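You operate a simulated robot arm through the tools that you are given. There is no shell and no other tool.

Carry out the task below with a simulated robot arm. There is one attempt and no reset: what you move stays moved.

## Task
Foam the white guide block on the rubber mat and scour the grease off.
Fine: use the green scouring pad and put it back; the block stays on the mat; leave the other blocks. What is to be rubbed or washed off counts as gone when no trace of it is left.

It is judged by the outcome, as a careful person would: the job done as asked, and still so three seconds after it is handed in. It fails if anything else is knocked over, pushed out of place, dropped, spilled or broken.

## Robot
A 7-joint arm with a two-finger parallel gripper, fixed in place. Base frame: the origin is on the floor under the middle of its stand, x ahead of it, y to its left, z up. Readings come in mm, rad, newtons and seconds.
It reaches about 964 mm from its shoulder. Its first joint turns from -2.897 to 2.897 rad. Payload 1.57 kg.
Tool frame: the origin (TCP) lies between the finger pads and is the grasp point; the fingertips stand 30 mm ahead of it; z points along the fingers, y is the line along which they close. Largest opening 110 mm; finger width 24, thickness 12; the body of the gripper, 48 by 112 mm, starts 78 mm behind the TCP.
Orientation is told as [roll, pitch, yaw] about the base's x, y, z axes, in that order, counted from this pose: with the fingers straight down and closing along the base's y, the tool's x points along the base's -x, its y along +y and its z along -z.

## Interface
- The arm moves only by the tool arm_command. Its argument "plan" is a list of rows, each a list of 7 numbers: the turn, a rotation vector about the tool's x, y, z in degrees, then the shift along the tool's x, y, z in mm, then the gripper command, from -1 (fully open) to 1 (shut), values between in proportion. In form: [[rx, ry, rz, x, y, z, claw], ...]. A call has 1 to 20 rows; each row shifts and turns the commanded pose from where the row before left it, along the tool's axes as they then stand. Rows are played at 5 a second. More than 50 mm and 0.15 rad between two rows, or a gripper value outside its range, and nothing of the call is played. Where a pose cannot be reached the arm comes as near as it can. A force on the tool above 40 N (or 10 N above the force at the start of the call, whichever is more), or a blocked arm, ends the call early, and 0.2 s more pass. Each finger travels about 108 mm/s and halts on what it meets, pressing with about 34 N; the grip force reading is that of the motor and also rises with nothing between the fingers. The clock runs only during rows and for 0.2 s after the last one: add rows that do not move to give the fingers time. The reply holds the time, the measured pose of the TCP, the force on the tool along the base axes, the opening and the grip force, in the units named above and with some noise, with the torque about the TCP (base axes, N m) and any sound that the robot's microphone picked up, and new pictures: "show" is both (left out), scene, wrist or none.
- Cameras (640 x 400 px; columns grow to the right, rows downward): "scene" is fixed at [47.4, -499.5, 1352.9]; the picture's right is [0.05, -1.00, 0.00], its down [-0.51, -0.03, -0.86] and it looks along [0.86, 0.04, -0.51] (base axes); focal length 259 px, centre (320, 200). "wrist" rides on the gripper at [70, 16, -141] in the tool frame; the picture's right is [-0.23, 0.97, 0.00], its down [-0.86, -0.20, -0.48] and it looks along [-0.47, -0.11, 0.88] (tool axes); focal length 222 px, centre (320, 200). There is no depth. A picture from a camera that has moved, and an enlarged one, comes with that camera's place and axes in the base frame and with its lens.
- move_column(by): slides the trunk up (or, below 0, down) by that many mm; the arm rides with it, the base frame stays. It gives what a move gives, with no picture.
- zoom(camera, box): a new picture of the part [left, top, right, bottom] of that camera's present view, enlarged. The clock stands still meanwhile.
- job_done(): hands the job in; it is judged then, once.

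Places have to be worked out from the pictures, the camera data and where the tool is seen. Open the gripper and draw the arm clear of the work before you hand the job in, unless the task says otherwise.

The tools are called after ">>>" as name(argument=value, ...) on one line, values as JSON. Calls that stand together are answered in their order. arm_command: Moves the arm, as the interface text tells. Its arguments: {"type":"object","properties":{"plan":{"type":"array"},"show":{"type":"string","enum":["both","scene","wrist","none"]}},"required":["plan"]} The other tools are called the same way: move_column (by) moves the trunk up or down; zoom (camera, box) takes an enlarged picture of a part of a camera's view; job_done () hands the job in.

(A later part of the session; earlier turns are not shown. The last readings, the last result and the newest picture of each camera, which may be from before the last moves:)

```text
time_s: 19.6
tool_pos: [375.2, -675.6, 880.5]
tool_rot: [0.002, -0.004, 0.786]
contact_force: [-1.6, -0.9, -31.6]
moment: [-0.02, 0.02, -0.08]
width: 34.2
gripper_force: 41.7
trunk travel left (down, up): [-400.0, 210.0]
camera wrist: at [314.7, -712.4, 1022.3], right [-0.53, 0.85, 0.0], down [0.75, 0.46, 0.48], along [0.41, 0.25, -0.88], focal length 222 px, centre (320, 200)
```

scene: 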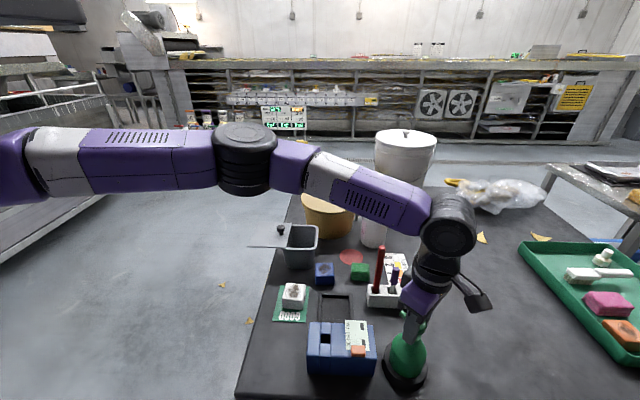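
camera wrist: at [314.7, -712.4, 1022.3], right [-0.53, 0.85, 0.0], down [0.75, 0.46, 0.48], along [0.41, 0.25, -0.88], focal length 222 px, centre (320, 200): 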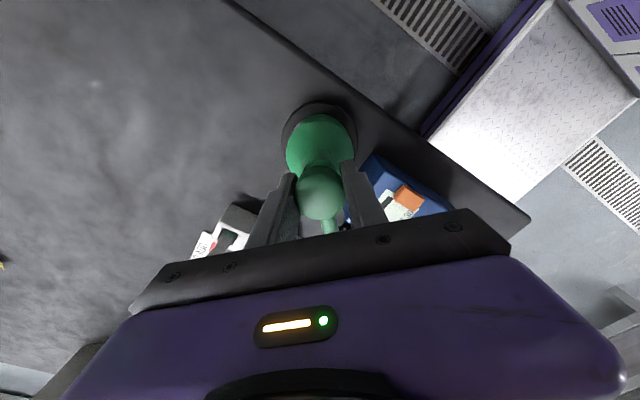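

Pulling with 31 N does not lift the foamer, so it is fixed to the table; I must not carry it. Its nozzle points exactly at the black framed square (centre ≈ (524, −521)), so that may well be the rubber mat. I relax back to the original height, open, and inspect that frame and the similar side-bench station.

>>> arm_command(plan=[[0, 0, 0, 0, 0, 2, 1], [0, 0, 0, 0, -0.5, 2, 1], [0, 0, 0, 0, 0, 2, 1], [0, 0, 0, 0, 0, 0, 0.3], [0, 0, 0, 0, 0, 0, -0.3], [0, 0, 0, 0, 0, 0, -0.5], [0, 0, 0, 0, 0, -20, -0.5], [0, 0, 0, 0, 0, -40, -0.5], [0, 0, 0, 0, 0, -40, -1]], show="both")

>>> zoom(camera="scene", box=[590, 140, 640, 220])

>>> zoom(camera="scene", box=[305, 280, 365, 335])

```text
time_s: 21.6
tool_pos: [374.1, -675.9, 978.0]
tool_rot: [0.0, -0.001, 0.785]
contact_force: [0.3, -0.2, -0.3]
moment: [0.0, 0.01, 0.0]
width: 109.8
gripper_force: 0.1
trunk travel left (down, up): [-400.0, 210.0]
camera wrist: at [313.8, -712.9, 1119.0], right [-0.53, 0.85, 0.0], down [0.75, 0.46, 0.48], along [0.41, 0.25, -0.88], focal length 222 px, centre (320, 200)
```

scene: 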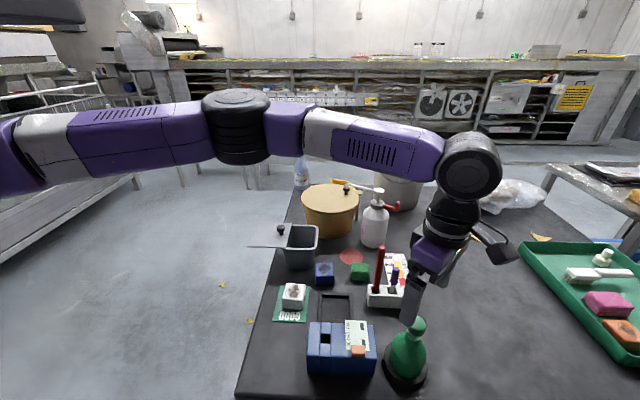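
wrist: 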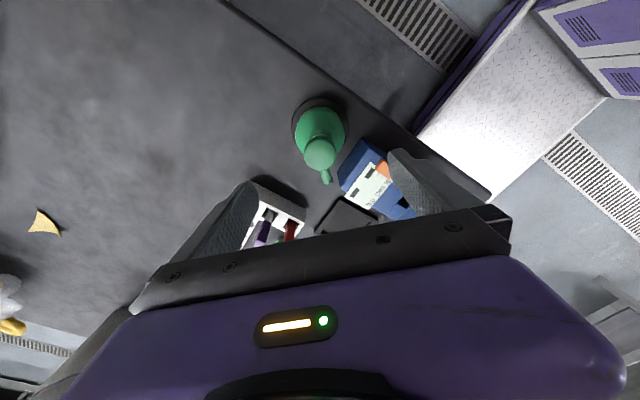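

```text
5.00 times, centred on (615, 180) of scene
camera zoom: at [47.4, -499.5, 1352.9], right [0.05, -1.0, 0.0], down [-0.51, -0.03, -0.86], along [0.86, 0.04, -0.51], focal length 1295 px, centre (-1155, 300)
```

zoom: 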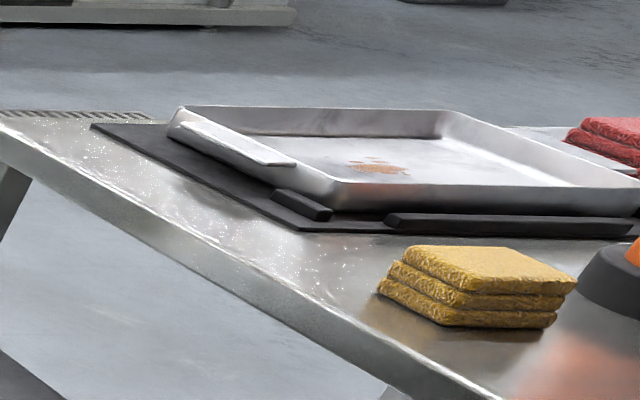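

```text
7.27 times, centred on (335, 308) of scene
camera zoom: at [47.4, -499.5, 1352.9], right [0.05, -1.0, 0.0], down [-0.51, -0.03, -0.86], along [0.86, 0.04, -0.51], focal length 1884 px, centre (211, -582)
```

zoom: 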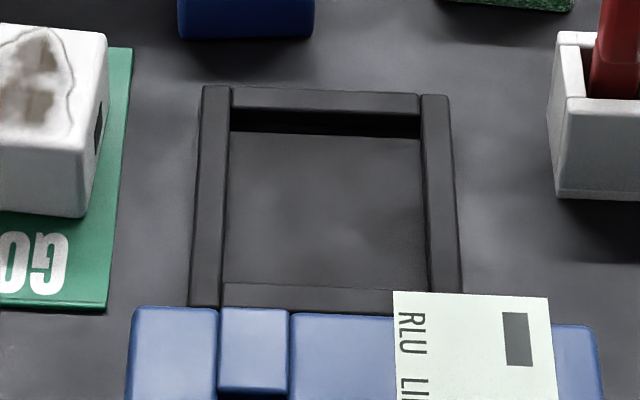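

The side bench has a greasy pan lying on a black rubber mat with fence bars, an orange foamer and a yellow pad — the same kind of station. So here the black fenced square, at which the fixed foamer is aimed, is the rubber mat, and the block must go there. I move over it to look closely.

>>> arm_command(plan=[[0, 0, 7.5, 0, 0, 0, -1], [0, 0, 7.5, 0, 0, 0, -1], [0, 0, 7.5, 0, 0, 0, -1], [0, 0, 7.5, 0, 0, 0, -1], [0, 0, 7.5, 0, 0, 0, -1], [0, 0, 7.5, 0, 0, 0, -1], [0, 0, 0, -30, 31, 5.6, -1], [0, 0, 0, -30, 31, 5.6, -1], [0, 0, 0, -30, 31, 5.6, -1], [0, 0, 0, -30, 31, 5.6, -1], [0, 0, 0, -30, 31, 5.6, -1], [0, 0, 0, 0, 0, 0, -1]], show="both")

>>> zoom(camera="wrist", box=[240, 80, 440, 240])

```text
time_s: 24.2
tool_pos: [526.4, -520.7, 949.7]
tool_rot: [-0.001, 0.001, 0.0]
contact_force: [-0.3, 0.5, 0.0]
moment: [-0.03, -0.01, 0.01]
width: 109.9
gripper_force: 0.1
trunk travel left (down, up): [-400.0, 210.0]
camera wrist: at [456.8, -502.9, 1090.2], right [0.23, 0.97, 0.0], down [0.86, -0.2, 0.48], along [0.47, -0.11, -0.88], focal length 222 px, centre (320, 200)
```

scene: 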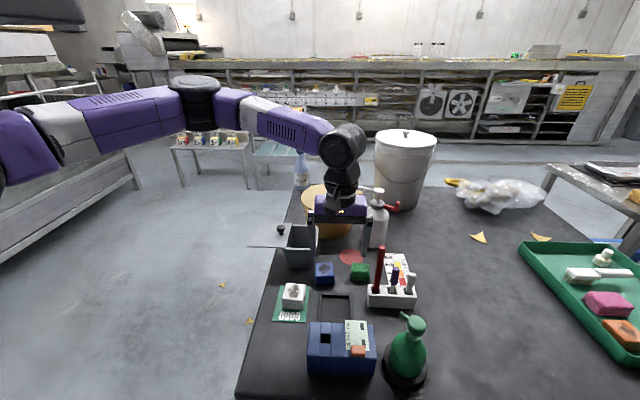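
wrist: 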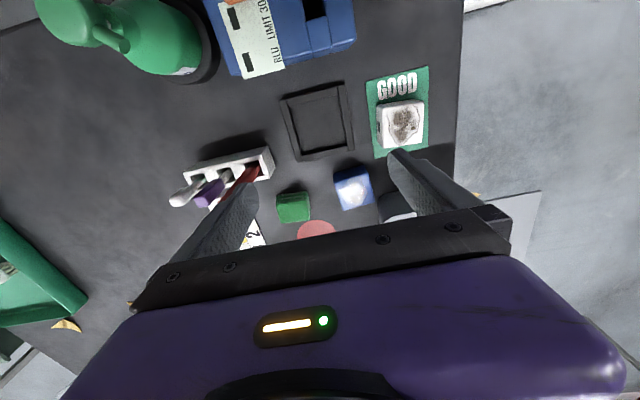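

```text
2.50 times, centred on (340, 160) of wrist
camera zoom: at [456.8, -502.9, 1090.2], right [0.23, 0.97, 0.0], down [0.86, -0.2, 0.48], along [0.47, -0.11, -0.88], focal length 555 px, centre (270, 300)
```

zoom: 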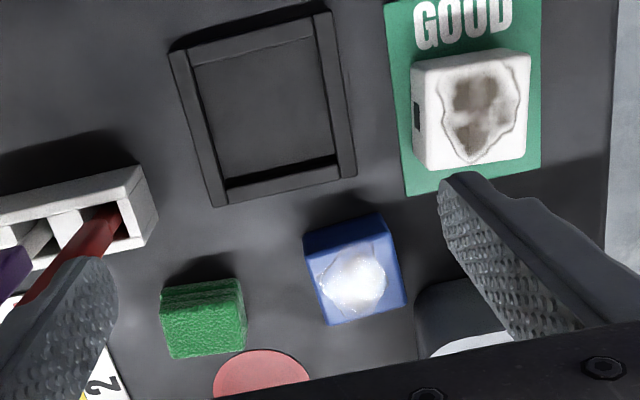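

I zoom further on the frame and on the block for exact dimensions.

>>> zoom(camera="wrist", box=[275, 75, 365, 165])

>>> zoom(camera="wrist", box=[360, 60, 440, 160])

>>> zoom(camera="wrist", box=[265, 180, 345, 240])

```text
4.44 times, centred on (320, 120) of wrist
camera zoom: at [456.8, -502.9, 1090.2], right [0.23, 0.97, 0.0], down [0.86, -0.2, 0.48], along [0.47, -0.11, -0.88], focal length 987 px, centre (320, 556)
```

zoom: 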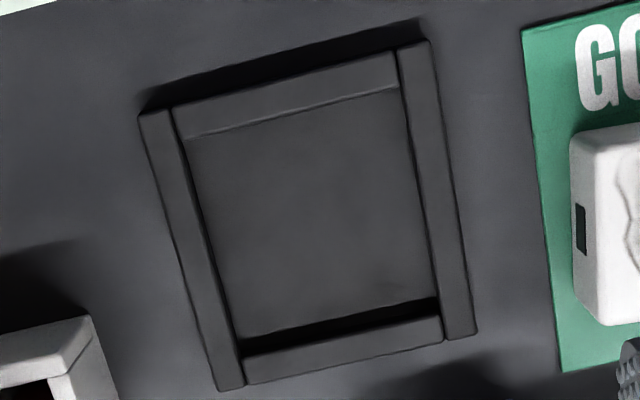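

```text
4.00 times, centred on (400, 110) of wrist
camera zoom: at [456.8, -502.9, 1090.2], right [0.23, 0.97, 0.0], down [0.86, -0.2, 0.48], along [0.47, -0.11, -0.88], focal length 888 px, centre (0, 560)
```

zoom: 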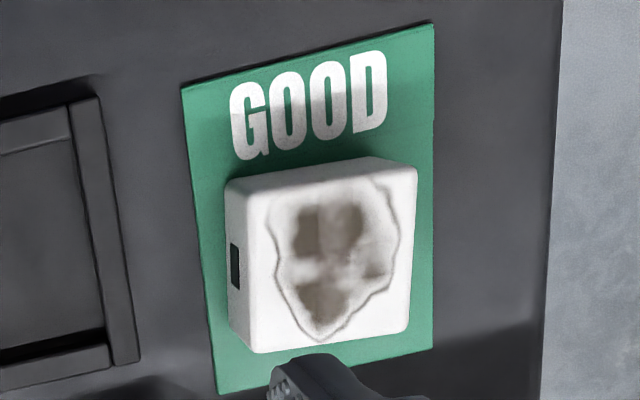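

```text
6.67 times, centred on (305, 210) of wrist
camera zoom: at [456.8, -502.9, 1090.2], right [0.23, 0.97, 0.0], down [0.86, -0.2, 0.48], along [0.47, -0.11, -0.88], focal length 1481 px, centre (420, 133)
```

zoom: 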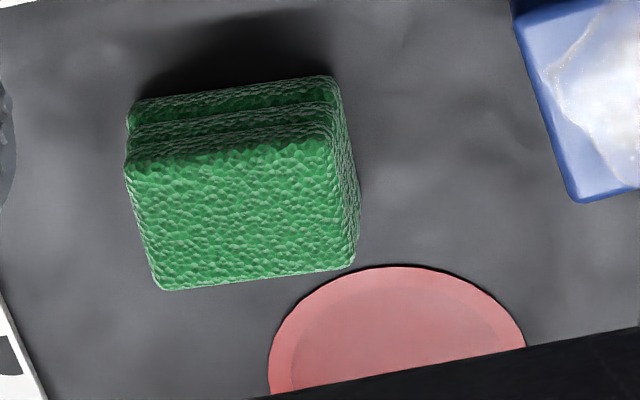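

The fenced mat spans about x 471–570, y −569…−470 with ~20 mm high bars and ~75 mm inside; the ~57 mm block (centre ≈ (544, −400), turned about −5°) fits in. I move over the block with the fingers aligned to it and come down to z≈830 for a check.

>>> arm_command(plan=[[0, 0, 0, -6, 40, 10, -1], [0, 0, 0, -6, 40, 10, -1], [0, 0, 5, -6, 40, 20, -1], [0, 0, 0, 0, 0, 40, -1], [0, 0, 0, 0, 0, 40, -1], [0, 0, 0, 0, 0, 0, -1]], show="both")

>>> zoom(camera="wrist", box=[240, 90, 420, 240])

>>> zoom(camera="scene", box=[250, 220, 350, 330])

```text
time_s: 25.6
tool_pos: [542.5, -400.7, 828.3]
tool_rot: [0.0, -0.001, -0.087]
contact_force: [0.4, 0.2, -0.1]
moment: [-0.03, 0.02, 0.02]
width: 110.1
gripper_force: 0.1
trunk travel left (down, up): [-400.0, 210.0]
camera wrist: at [474.3, -377.1, 970.4], right [0.31, 0.95, 0.0], down [0.83, -0.27, 0.48], along [0.45, -0.15, -0.88], focal length 222 px, centre (320, 200)
```

scene: 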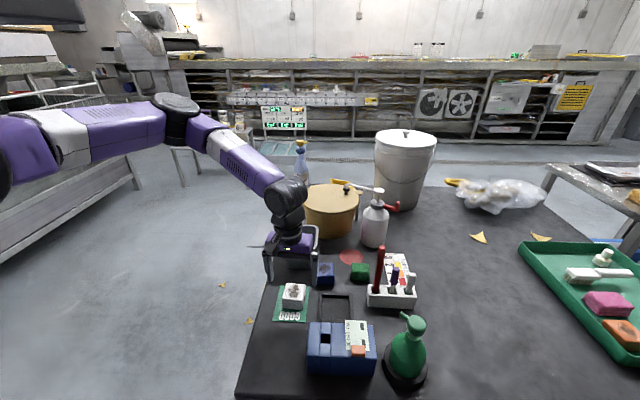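
wrist: 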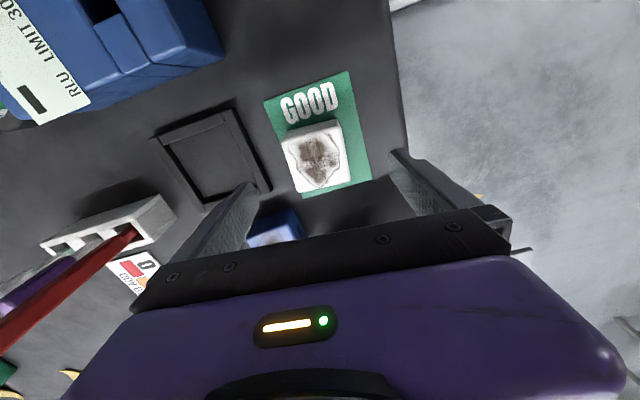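

```text
2.67 times, centred on (330, 165) of wrist
camera zoom: at [474.3, -377.1, 970.4], right [0.31, 0.95, 0.0], down [0.83, -0.27, 0.48], along [0.45, -0.15, -0.88], focal length 592 px, centre (293, 293)
```

zoom: 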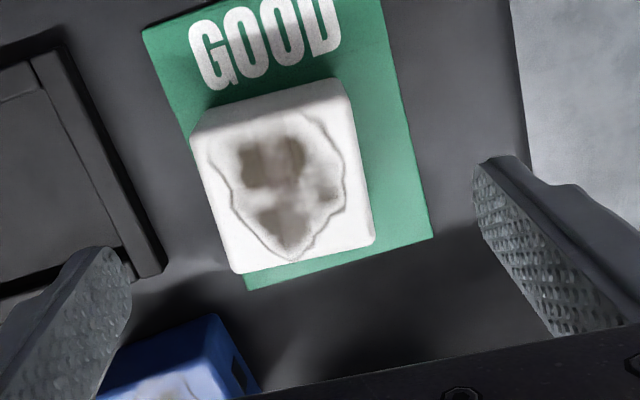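

```text
3.64 times, centred on (300, 275) of scene
camera zoom: at [47.4, -499.5, 1352.9], right [0.05, -1.0, 0.0], down [-0.51, -0.03, -0.86], along [0.86, 0.04, -0.51], focal length 942 px, centre (393, -73)
```

zoom: 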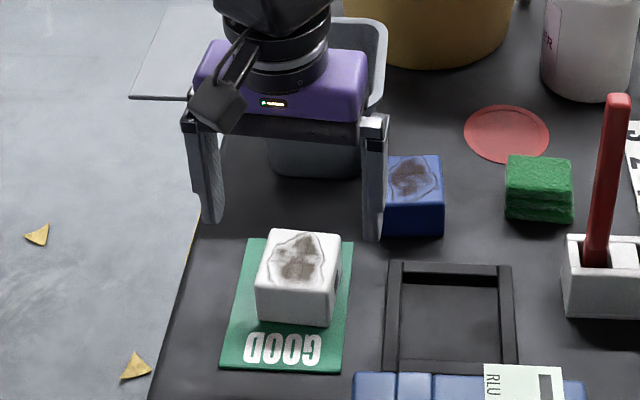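

The block centre is about (545, −402); the gripper is nearly centred. I lower to TCP z≈769 so that the fingertips overlap only the upper part of the block, and check before closing.

>>> arm_command(plan=[[0, 0, 0, -2.5, -1.3, 20, -1], [0, 0, 0, 0, 0, 20, -1], [0, 0, 0, 0, 0, 19, -1], [0, 0, 0, 0, 0, 0, -1]], show="both")

>>> zoom(camera="wrist", box=[220, 90, 420, 240])

>>> zoom(camera="scene", box=[255, 240, 335, 330])

```text
time_s: 26.6
tool_pos: [544.4, -401.3, 770.1]
tool_rot: [-0.002, 0.0, -0.088]
contact_force: [0.1, 0.4, 0.1]
moment: [0.01, 0.02, -0.03]
width: 110.0
gripper_force: 0.2
trunk travel left (down, up): [-400.0, 210.0]
camera wrist: at [477.8, -378.5, 911.5], right [0.31, 0.95, 0.0], down [0.83, -0.27, 0.48], along [0.45, -0.15, -0.88], focal length 222 px, centre (320, 200)
```

scene: 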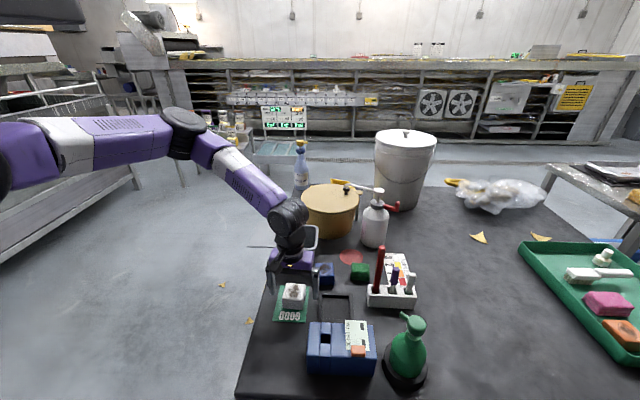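
wrist: 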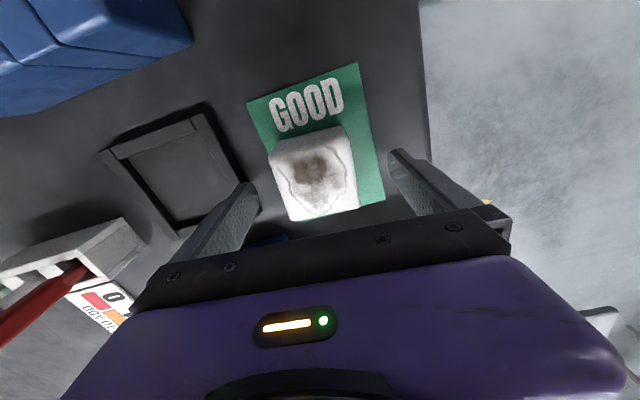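

```text
2.67 times, centred on (320, 165) of wrist
camera zoom: at [477.8, -378.5, 911.5], right [0.31, 0.95, 0.0], down [0.83, -0.27, 0.48], along [0.45, -0.15, -0.88], focal length 592 px, centre (320, 293)
```

zoom: 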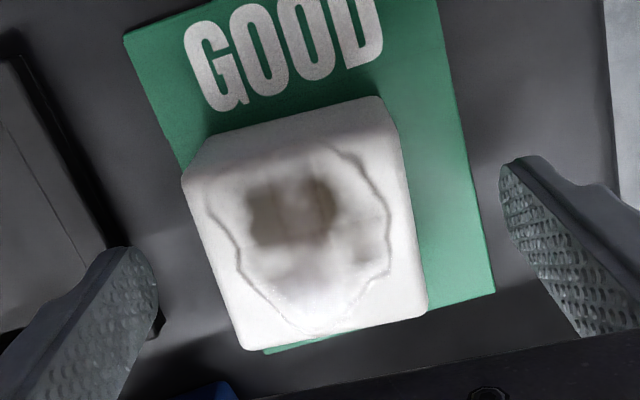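

```text
4.44 times, centred on (295, 285) of scene
camera zoom: at [47.4, -499.5, 1352.9], right [0.05, -1.0, 0.0], down [-0.51, -0.03, -0.86], along [0.86, 0.04, -0.51], focal length 1151 px, centre (431, -178)
```

zoom: 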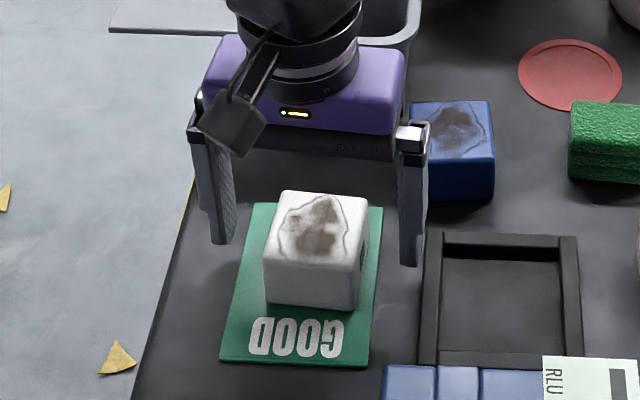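

Fingertips are predicted (and seen) at z≈740 against a block top of ≈750, so I lower another 6 mm for a better overlap, then close on the block.

>>> arm_command(plan=[[0, 0, 0, 0, -0.5, 6, -1], [0, 0, 0, 0, 0, 0, -0.3], [0, 0, 0, 0, 0, 0, 0.2], [0, 0, 0, 0, 0, 0, 1], [0, 0, 0, 0, 0, 0, 1], [0, 0, 0, 0, 0, 0, 1]], show="both")

>>> zoom(camera="scene", box=[255, 240, 335, 330])

```text
time_s: 28.0
tool_pos: [545.1, -401.1, 764.5]
tool_rot: [0.001, 0.001, -0.087]
contact_force: [-1.1, 0.7, 0.2]
moment: [-0.04, -0.02, 0.0]
width: 57.4
gripper_force: 34.1
trunk travel left (down, up): [-400.0, 210.0]
camera wrist: at [477.7, -379.0, 905.5], right [0.31, 0.95, 0.0], down [0.83, -0.27, 0.48], along [0.45, -0.15, -0.88], focal length 222 px, centre (320, 200)
```

scene: 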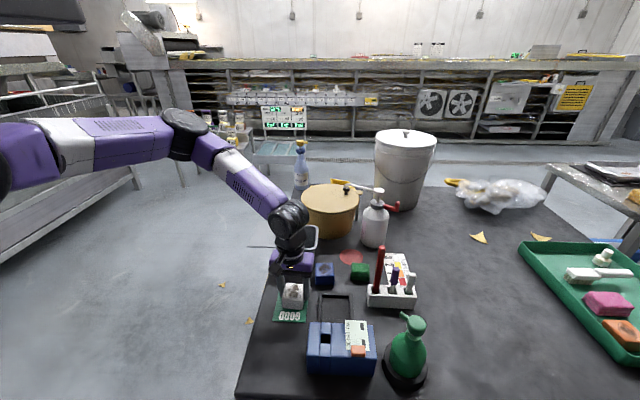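
wrist: 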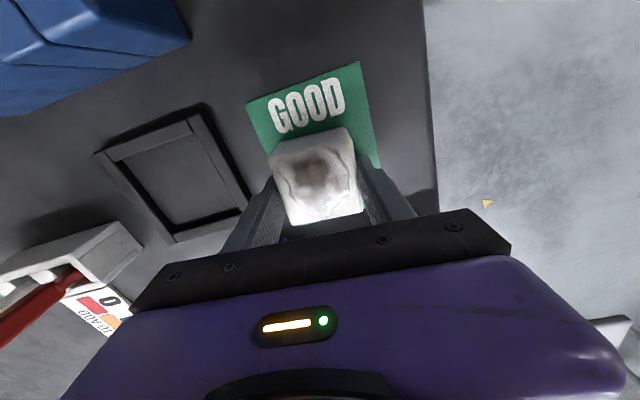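

```text
4.44 times, centred on (295, 285) of scene
camera zoom: at [47.4, -499.5, 1352.9], right [0.05, -1.0, 0.0], down [-0.51, -0.03, -0.86], along [0.86, 0.04, -0.51], focal length 1151 px, centre (431, -178)
```

zoom: 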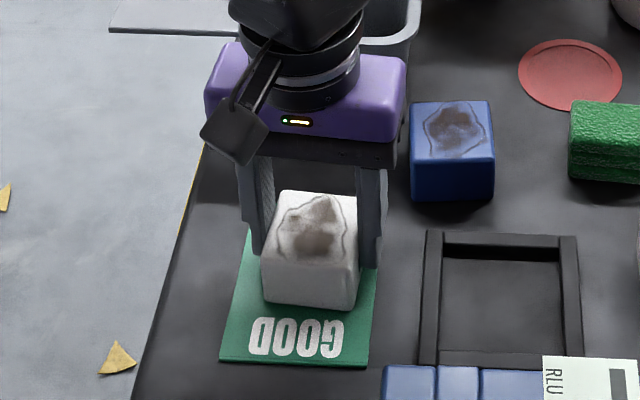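

The block is gripped at 57.4 mm. I lift it 60 mm, carry it over the fenced mat and square it to the fence.

>>> arm_command(plan=[[0, 0, 0, 0, 0, -5, 1], [0, 0, 0, 0, 0, -15, 1], [0, 0, 0, 0, 0, -20, 1], [0, 0, 0, 0, 0, -20, 1], [0, 0, -5, 0, 0, 0, 1], [0, 0, 0, 6, -29.5, 0, 1], [0, 0, 0, 6, -29.5, 0, 1], [0, 0, 0, 6, -29.5, 0, 1], [0, 0, 0, 6, -29.5, 0, 1], [0, 0, 0, 0, 0, 0, 1]], show="both")

>>> zoom(camera="wrist", box=[220, 80, 420, 240])

>>> zoom(camera="scene", box=[280, 230, 390, 340])

```text
time_s: 30.2
tool_pos: [521.3, -521.2, 824.8]
tool_rot: [-0.001, 0.001, 0.0]
contact_force: [-0.4, 0.2, -3.4]
moment: [-0.02, -0.03, -0.03]
width: 57.7
gripper_force: 33.6
trunk travel left (down, up): [-400.0, 210.0]
camera wrist: at [452.6, -503.8, 965.8], right [0.23, 0.97, 0.0], down [0.86, -0.2, 0.48], along [0.47, -0.11, -0.88], focal length 222 px, centre (320, 200)
```

scene: 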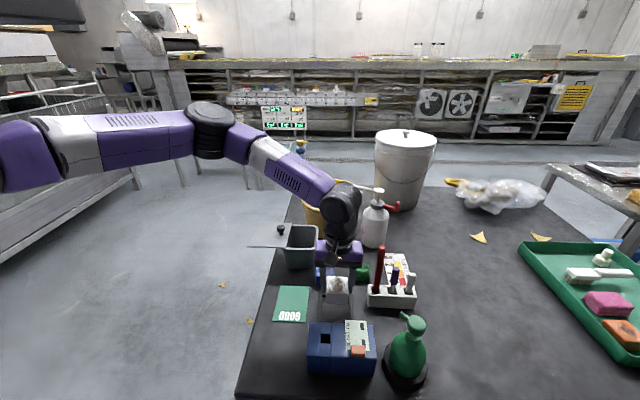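
wrist: 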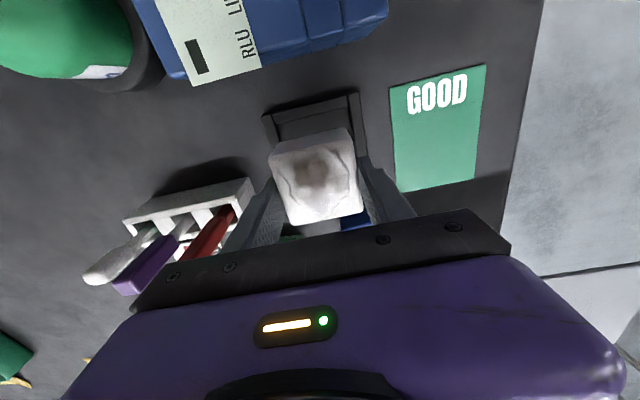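

```text
2.50 times, centred on (320, 160) of wrist
camera zoom: at [452.6, -503.8, 965.8], right [0.23, 0.97, 0.0], down [0.86, -0.2, 0.48], along [0.47, -0.11, -0.88], focal length 555 px, centre (320, 300)
```

zoom: 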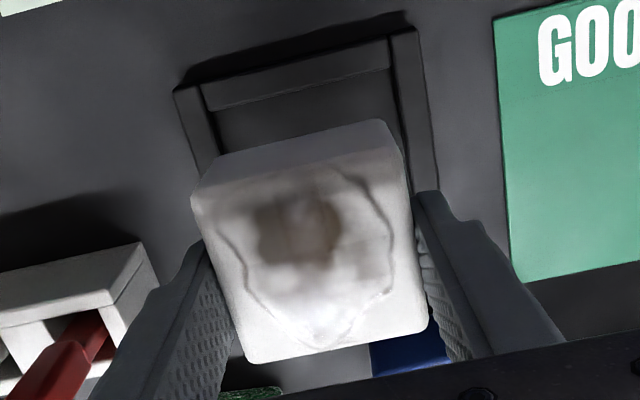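

```text
3.64 times, centred on (335, 285) of scene
camera zoom: at [47.4, -499.5, 1352.9], right [0.05, -1.0, 0.0], down [-0.51, -0.03, -0.86], along [0.86, 0.04, -0.51], focal length 942 px, centre (266, -109)
```

zoom: 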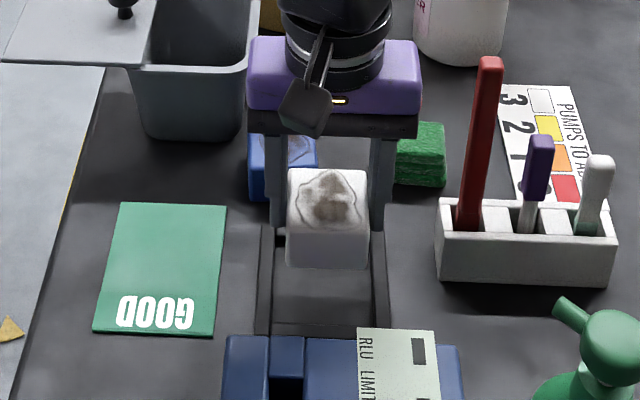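

The block hangs level over the fenced mat (frame centre ≈ (522.5, −520)). I lower it most of the way, then in small steps until the weight is taken up.

>>> arm_command(plan=[[0, 0, 0, -1, 1, 15, 1], [0, 0, 0, 0, 0, 15, 1], [0, 0, 0, 0, 0, 15, 1], [0, 0, 0, 0, 0, 10, 1], [0, 0, 0, 0, 0, 0, 1]], show="scene")

>>> zoom(camera="scene", box=[280, 230, 390, 340])

>>> zoom(camera="wrist", box=[220, 80, 420, 240])

```text
time_s: 31.4
tool_pos: [522.7, -518.9, 770.0]
tool_rot: [0.0, 0.0, -0.001]
contact_force: [-0.3, -0.2, -3.5]
moment: [-0.02, -0.02, 0.01]
width: 57.2
gripper_force: 33.8
trunk travel left (down, up): [-400.0, 210.0]
```

scene: 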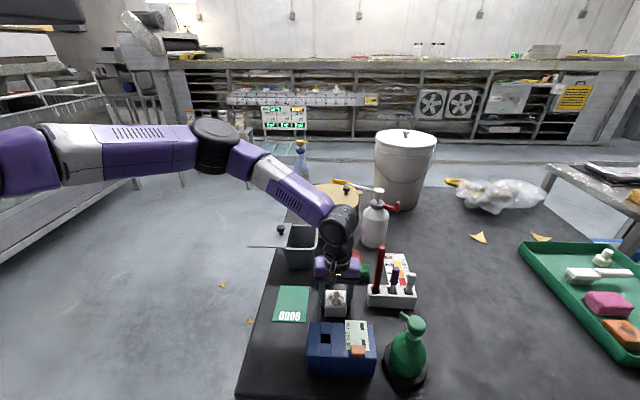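

```text
3.64 times, centred on (335, 285) of scene
camera zoom: at [47.4, -499.5, 1352.9], right [0.05, -1.0, 0.0], down [-0.51, -0.03, -0.86], along [0.86, 0.04, -0.51], focal length 942 px, centre (266, -109)
```

zoom: 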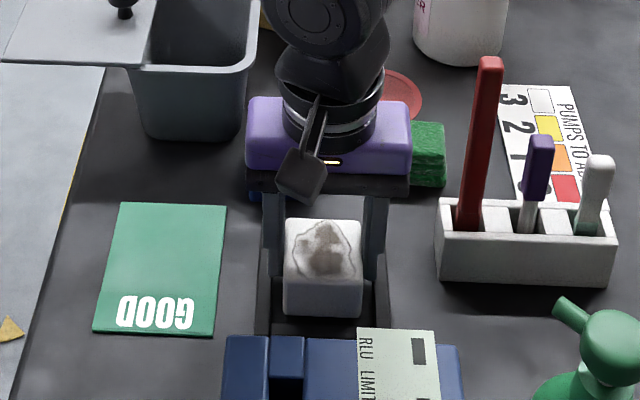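

```text
2.50 times, centred on (320, 160) of wrist
camera zoom: at [453.5, -502.2, 910.4], right [0.23, 0.97, 0.0], down [0.86, -0.2, 0.48], along [0.47, -0.11, -0.88], focal length 555 px, centre (320, 300)
```

zoom: 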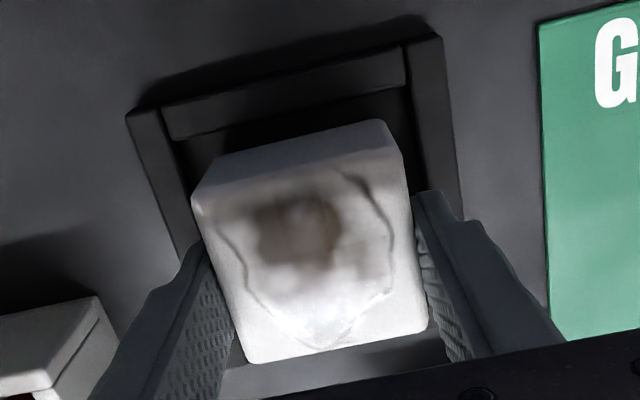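

The block is inside the fence, still hanging (−3.5 N). I continue down in 1.5 mm steps watching the force.

>>> arm_command(plan=[[0, 0, 0, 0, -0.5, 1.5, 1], [0, 0, 0, 0, 0, 1.5, 1], [0, 0, 0, 0, 0, 0, 1]], show="none")

```text
time_s: 32.2
tool_pos: [522.2, -520.1, 767.4]
tool_rot: [-0.001, 0.0, 0.001]
contact_force: [0.9, -0.2, -2.3]
moment: [-0.02, -0.03, 0.0]
width: 57.5
gripper_force: 34.3
trunk travel left (down, up): [-400.0, 210.0]
```

Force changed slightly (−2.3 N); I step down a little more.

>>> arm_command(plan=[[0, 0, 0, 0, 0, 1, 1], [0, 0, 0, 0, 0, 0, 1]], show="none")

>>> arm_command(plan=[[0, 0, 0, 0, 0, 1, 1], [0, 0, 0, 0, 0, 0, 1]], show="none")

```text
time_s: 32.8
tool_pos: [522.3, -517.9, 765.6]
tool_rot: [-0.001, 0.0, 0.0]
contact_force: [0.6, 0.2, -2.0]
moment: [0.05, 0.0, 0.0]
width: 57.6
gripper_force: 34.1
trunk travel left (down, up): [-400.0, 210.0]
```

```text
time_s: 33.4
tool_pos: [524.4, -520.1, 765.3]
tool_rot: [-0.001, -0.001, 0.0]
contact_force: [-0.9, 2.1, 9.4]
moment: [0.46, 0.11, 0.05]
width: 57.6
gripper_force: 34.3
trunk travel left (down, up): [-400.0, 210.0]
```

Contact (+9 N) at TCP z≈765, the same grip height as on the card, so the block rests on the mat floor. I open to about 80 mm and rise clear.

>>> arm_command(plan=[[0, 0, 0, 0, 0, 0, 0.0], [0, 0, 0, 0, 0, 0, -0.2], [0, 0, 0, 0, 0, 0, -0.45], [0, 0, 0, 0, 0, 0, -0.45], [0, 0, 0, 0, 0, -10, -0.45], [0, 0, 0, 0, 0, -30, -0.6], [0, 0, 0, 0, 0, -40, -1], [0, 0, 0, 0, 0, -40, -1], [0, 0, 0, 0, 0, -40, -1]], show="both")

>>> zoom(camera="wrist", box=[240, 60, 420, 220])

>>> zoom(camera="scene", box=[280, 250, 390, 340])

```text
time_s: 35.4
tool_pos: [522.0, -520.0, 923.8]
tool_rot: [0.001, 0.0, -0.001]
contact_force: [1.2, 0.1, -0.6]
moment: [0.0, -0.01, 0.03]
width: 110.1
gripper_force: 0.0
trunk travel left (down, up): [-400.0, 210.0]
camera wrist: at [453.5, -502.7, 1065.2], right [0.23, 0.97, 0.0], down [0.86, -0.2, 0.48], along [0.47, -0.11, -0.88], focal length 222 px, centre (320, 200)
```

scene: 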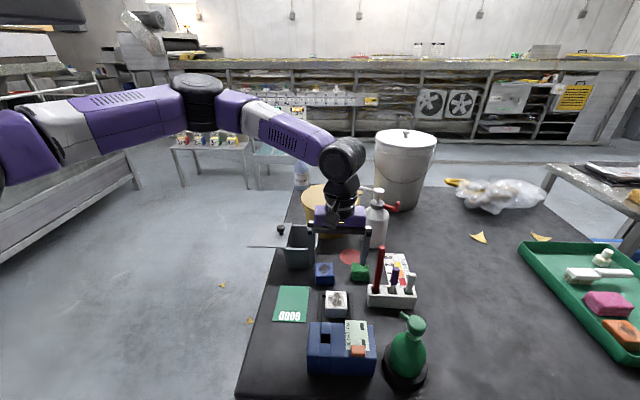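
wrist: 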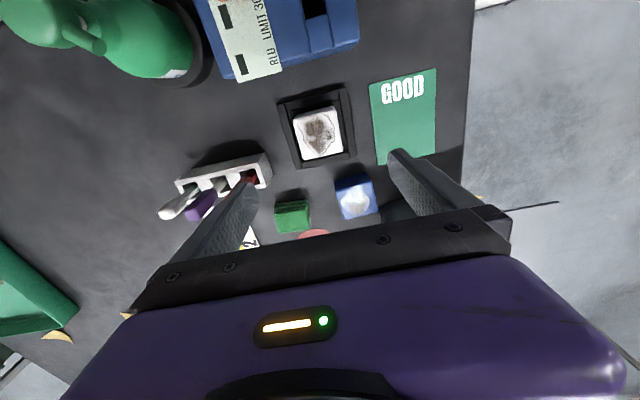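

```text
2.50 times, centred on (330, 140) of wrist
camera zoom: at [453.5, -502.7, 1065.2], right [0.23, 0.97, 0.0], down [0.86, -0.2, 0.48], along [0.47, -0.11, -0.88], focal length 555 px, centre (295, 350)
```

zoom: 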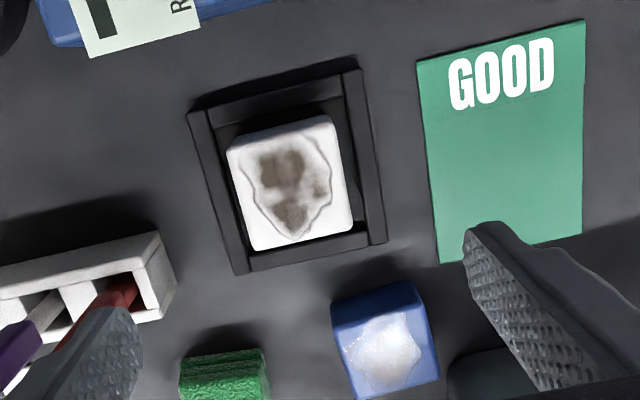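

```text
4.44 times, centred on (335, 295) of scene
camera zoom: at [47.4, -499.5, 1352.9], right [0.05, -1.0, 0.0], down [-0.51, -0.03, -0.86], along [0.86, 0.04, -0.51], focal length 1151 px, centre (253, -222)
```

zoom: 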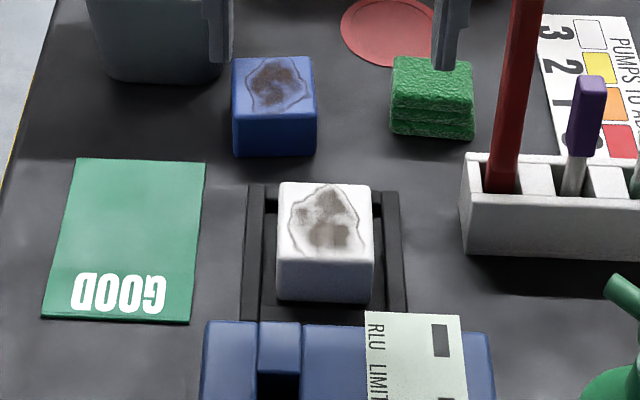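

The white block now stands inside the fence, in line with the nozzle. I close the gripper and go above the pump head.

>>> arm_command(plan=[[0, 0, 0, 29.3, -31.2, -7.2, -1], [0, 0, 0, 29.3, -31.2, -7.2, 0], [0, 0, 0, 29.3, -31.2, -7.2, 1], [0, 0, 0, 29.3, -31.2, -7.2, 1], [0, 0, 0, 29.3, -31.2, -7.2, 1], [0, 0, 0, 0, 0, 0, 1], [0, 0, 0, 0, 0, 0, 1]], show="both")

>>> zoom(camera="wrist", box=[240, 80, 420, 240])

```text
time_s: 37.0
tool_pos: [376.2, -675.0, 961.0]
tool_rot: [0.0, -0.001, 0.001]
contact_force: [-0.2, 0.1, -1.2]
moment: [0.01, -0.02, 0.01]
width: 0.1
gripper_force: 21.2
trunk travel left (down, up): [-400.0, 210.0]
camera wrist: at [306.7, -658.4, 1102.4], right [0.23, 0.97, 0.0], down [0.86, -0.2, 0.48], along [0.47, -0.11, -0.88], focal length 222 px, centre (320, 200)
```

scene: 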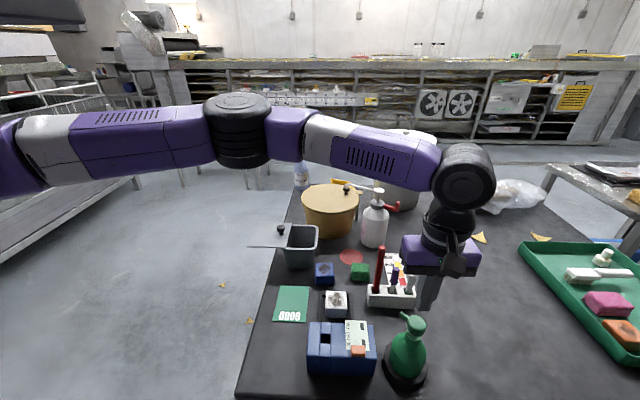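
wrist: 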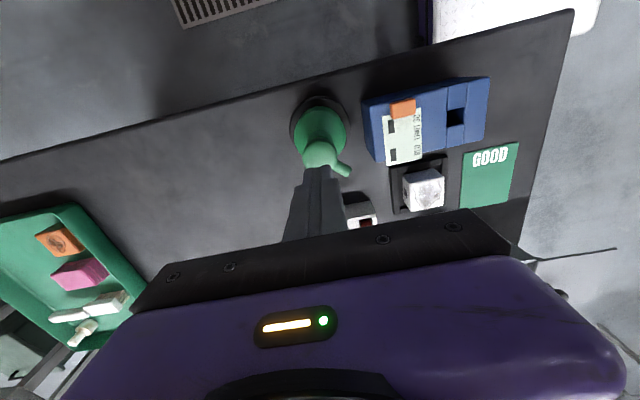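

```text
2.50 times, centred on (330, 160) of wrist
camera zoom: at [306.7, -658.4, 1102.4], right [0.23, 0.97, 0.0], down [0.86, -0.2, 0.48], along [0.47, -0.11, -0.88], focal length 555 px, centre (295, 300)
```

zoom: 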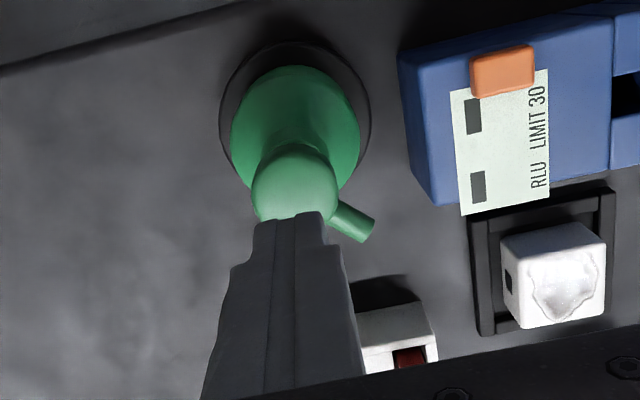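

The closed fingers are right above the head with the nozzle aimed past the meter at the block. I approach to just above contact.

>>> arm_command(plan=[[0, 0, 0, 0, 0, 18, 1], [0, 0, 0, 0, 0, 14, 1], [0, 0, 0, 0, 0, 3, 1], [0, 0, 0, 0, 0, 3, 1], [0, 0, 0, 0, 0, 0, 1]], show="wrist")

```text
time_s: 38.2
tool_pos: [376.1, -675.3, 922.7]
tool_rot: [-0.001, 0.0, -0.001]
contact_force: [0.9, 0.3, 0.2]
moment: [0.01, 0.01, -0.01]
width: 0.0
gripper_force: 21.6
trunk travel left (down, up): [-400.0, 210.0]
camera wrist: at [306.7, -658.8, 1063.4], right [0.23, 0.97, 0.0], down [0.86, -0.2, 0.48], along [0.47, -0.11, -0.88], focal length 222 px, centre (320, 200)
```

wrist: 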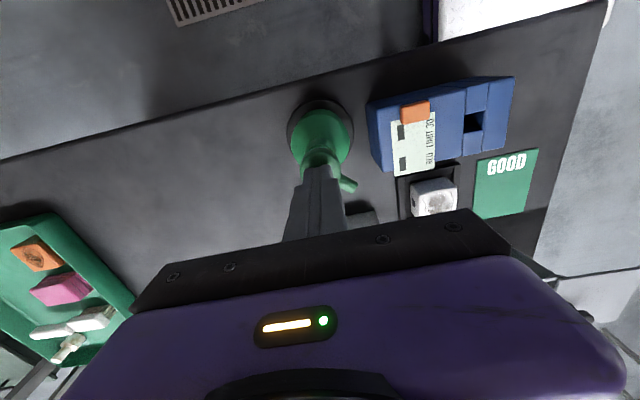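

No contact yet at TCP z≈923. I press down in 3 mm steps and watch for force and sound.

>>> arm_command(plan=[[0, 0, 0, 0, 0, 3, 1], [0, 0, 0, 0, 0, 3, 1], [0, 0, 0, 0, 0, 3, 1]], show="none")

```text
time_s: 39.0
tool_pos: [375.5, -676.2, 914.3]
tool_rot: [-0.001, 0.0, 0.0]
contact_force: [-0.9, 0.7, 2.7]
moment: [0.01, 0.03, 0.03]
width: 0.0
gripper_force: 21.7
trunk travel left (down, up): [-400.0, 210.0]
heard: click
```

A click was heard with 2.7 N at z≈914. I look at the nozzle, the block and the flight path before going further.

>>> zoom(camera="scene", box=[300, 250, 440, 390])

>>> zoom(camera="wrist", box=[270, 80, 510, 240])

```text
2.86 times, centred on (370, 320) of scene
camera zoom: at [47.4, -499.5, 1352.9], right [0.05, -1.0, 0.0], down [-0.51, -0.03, -0.86], along [0.86, 0.04, -0.51], focal length 740 px, centre (177, -143)
```

zoom: 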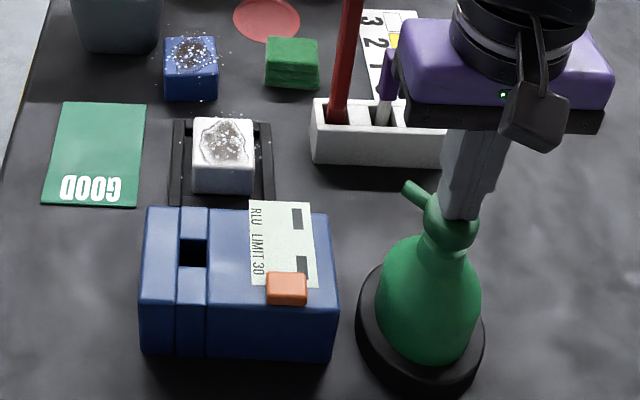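

```text
2.50 times, centred on (390, 160) of wrist
camera zoom: at [306.4, -659.1, 1055.0], right [0.23, 0.97, 0.0], down [0.86, -0.2, 0.48], along [0.47, -0.11, -0.88], focal length 555 px, centre (145, 300)
```

zoom: 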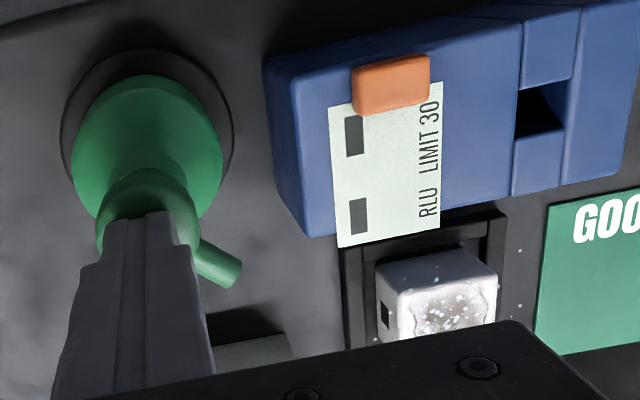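

Foam specks appeared on the white block — and apparently around the blue block too. I zoom in closely to see what they are.

>>> zoom(camera="scene", box=[325, 275, 375, 320])

>>> zoom(camera="scene", box=[305, 250, 375, 300])

```text
8.89 times, centred on (350, 298) of scene
camera zoom: at [47.4, -499.5, 1352.9], right [0.05, -1.0, 0.0], down [-0.51, -0.03, -0.86], along [0.86, 0.04, -0.51], focal length 2303 px, centre (53, -667)
```

zoom: 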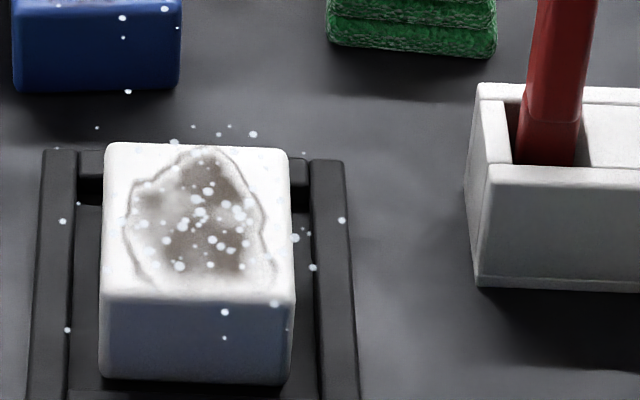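

```text
8.00 times, centred on (340, 275) of scene
camera zoom: at [47.4, -499.5, 1352.9], right [0.05, -1.0, 0.0], down [-0.51, -0.03, -0.86], along [0.86, 0.04, -0.51], focal length 2072 px, centre (160, -400)
```

zoom: 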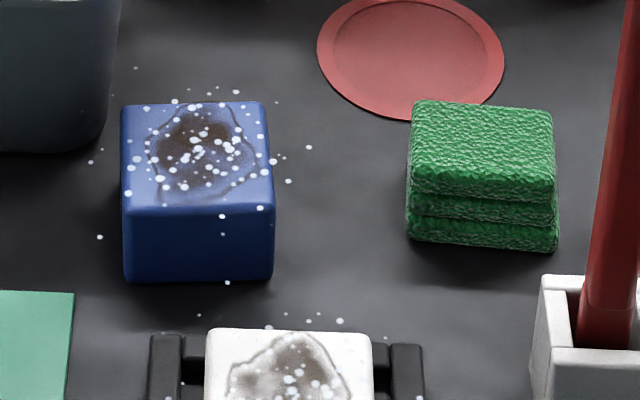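

The dots are scattered around both greasy patches; they may still be in flight. I release the pump upward and look again.

>>> arm_command(plan=[[0, 0, 0, 0, 0, -9, 1], [0, 0, 0, 0, 0, -20, 1], [0, 0, 0, 0, 0, 0, 1]], show="both")

>>> zoom(camera="scene", box=[305, 250, 375, 320])

>>> zoom(camera="wrist", box=[300, 80, 540, 240])

```text
time_s: 39.8
tool_pos: [375.8, -675.5, 942.5]
tool_rot: [0.0, 0.001, 0.002]
contact_force: [-0.1, 0.0, 0.0]
moment: [0.0, 0.01, -0.01]
width: 0.0
gripper_force: 20.7
trunk travel left (down, up): [-400.0, 210.0]
camera wrist: at [306.4, -659.1, 1083.2], right [0.23, 0.97, 0.0], down [0.86, -0.2, 0.48], along [0.47, -0.11, -0.88], focal length 222 px, centre (320, 200)
```

scene: 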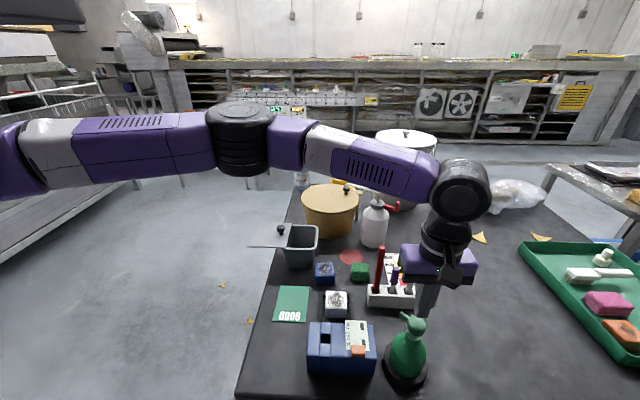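
wrist: 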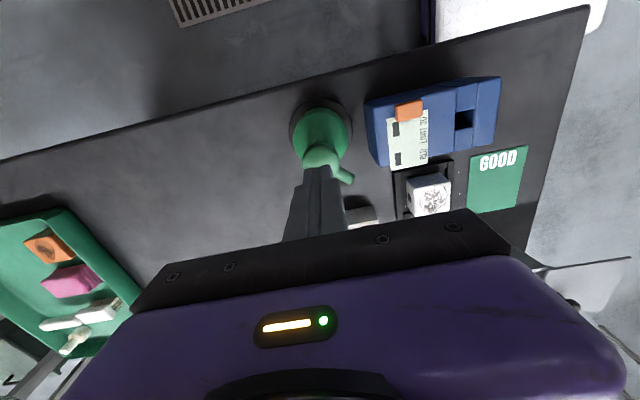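

```text
5.71 times, centred on (340, 285) of scene
camera zoom: at [47.4, -499.5, 1352.9], right [0.05, -1.0, 0.0], down [-0.51, -0.03, -0.86], along [0.86, 0.04, -0.51], focal length 1480 px, centre (206, -286)
```

zoom: 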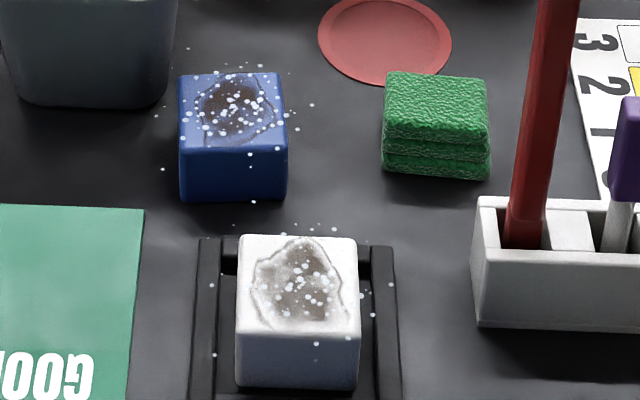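

```text
2.50 times, centred on (420, 160) of wrist
camera zoom: at [306.4, -659.1, 1083.2], right [0.23, 0.97, 0.0], down [0.86, -0.2, 0.48], along [0.47, -0.11, -0.88], focal length 555 px, centre (70, 300)
```

zoom: 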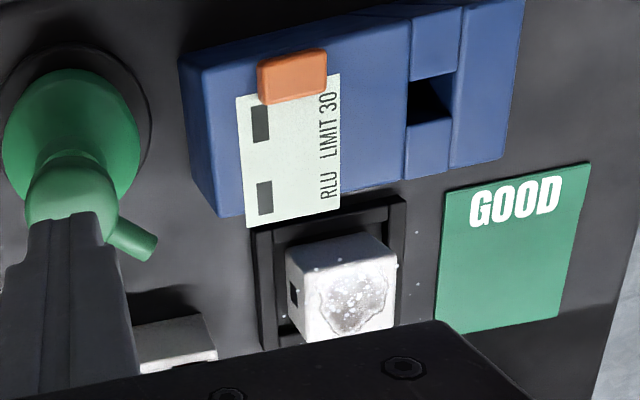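

The pump clicked and foam stuck to the white block's grease (with some overspray behind it). Next I fetch the green pad: rise above the red stick's height (~919), move over the pad and open the gripper.

>>> arm_command(plan=[[0, 0, 0, 0, 0, -25, 1], [0, 0, 0, 0, 0, -25, 1], [0, 0, 0, -40.4, 10.8, 0, 0.5], [0, 0, 0, -40.4, 10.8, 0, 0], [0, 0, 0, -40.4, 10.8, 0, -0.5], [0, 0, 0, -40.4, 10.8, 0, -1], [0, 0, 0, -40.4, 10.8, 0, -1], [0, 0, 0, -40.4, 10.8, 0, -1], [0, 0, 4, -40.4, 10.8, 0, -1], [0, 0, 0, 0, 0, 30, -1], [0, 0, 0, 0, 0, 30, -1], [0, 0, 0, 0, 0, 0, -1]], show="both")

>>> zoom(camera="wrist", box=[220, 70, 420, 240])

```text
time_s: 42.4
tool_pos: [659.5, -599.9, 931.0]
tool_rot: [-0.001, 0.0, -0.069]
contact_force: [0.6, -0.4, 0.6]
moment: [0.01, -0.02, 0.04]
width: 109.9
gripper_force: 0.1
trunk travel left (down, up): [-400.0, 210.0]
camera wrist: at [590.9, -578.1, 1073.1], right [0.29, 0.96, 0.0], down [0.84, -0.26, 0.48], along [0.46, -0.14, -0.88], focal length 222 px, centre (320, 200)
```

scene: 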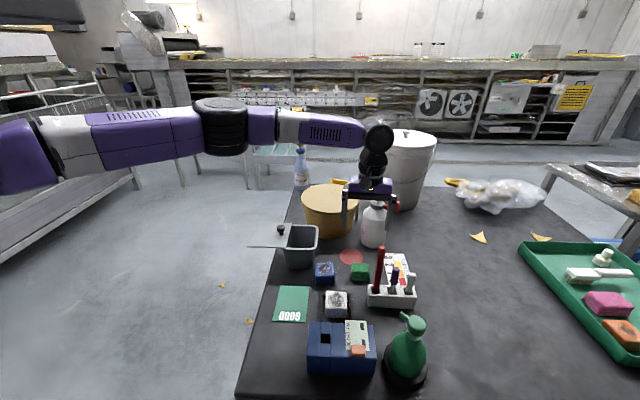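
wrist: 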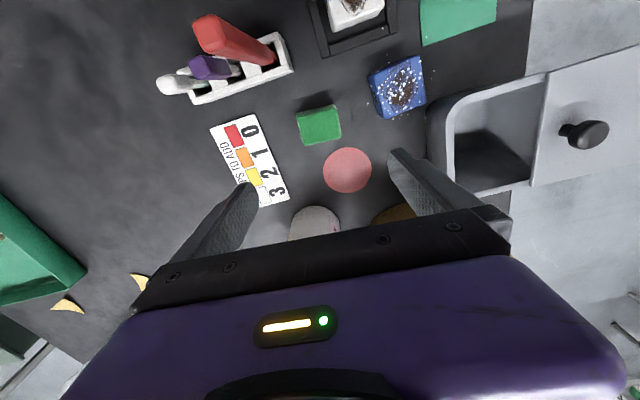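

```text
2.35 times, centred on (320, 155) of wrist
camera zoom: at [590.9, -578.1, 1073.1], right [0.29, 0.96, 0.0], down [0.84, -0.26, 0.48], along [0.46, -0.14, -0.88], focal length 523 px, centre (320, 306)
```

zoom: 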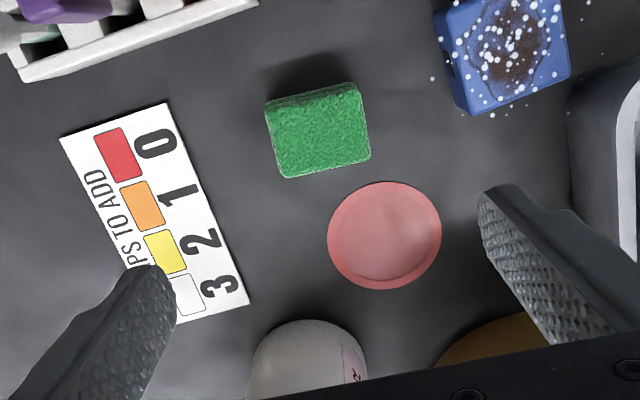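

I zoom tighter on the pad to refine its centre and angle.

>>> zoom(camera="wrist", box=[285, 90, 355, 160])

```text
5.71 times, centred on (320, 125) of wrist
camera zoom: at [590.9, -578.1, 1073.1], right [0.29, 0.96, 0.0], down [0.84, -0.26, 0.48], along [0.46, -0.14, -0.88], focal length 1269 px, centre (320, 629)
```

zoom: 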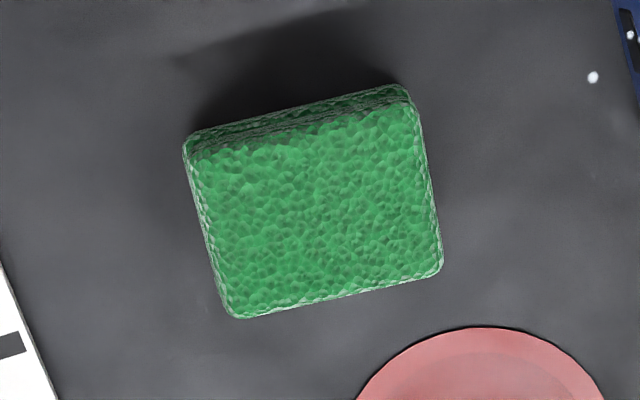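

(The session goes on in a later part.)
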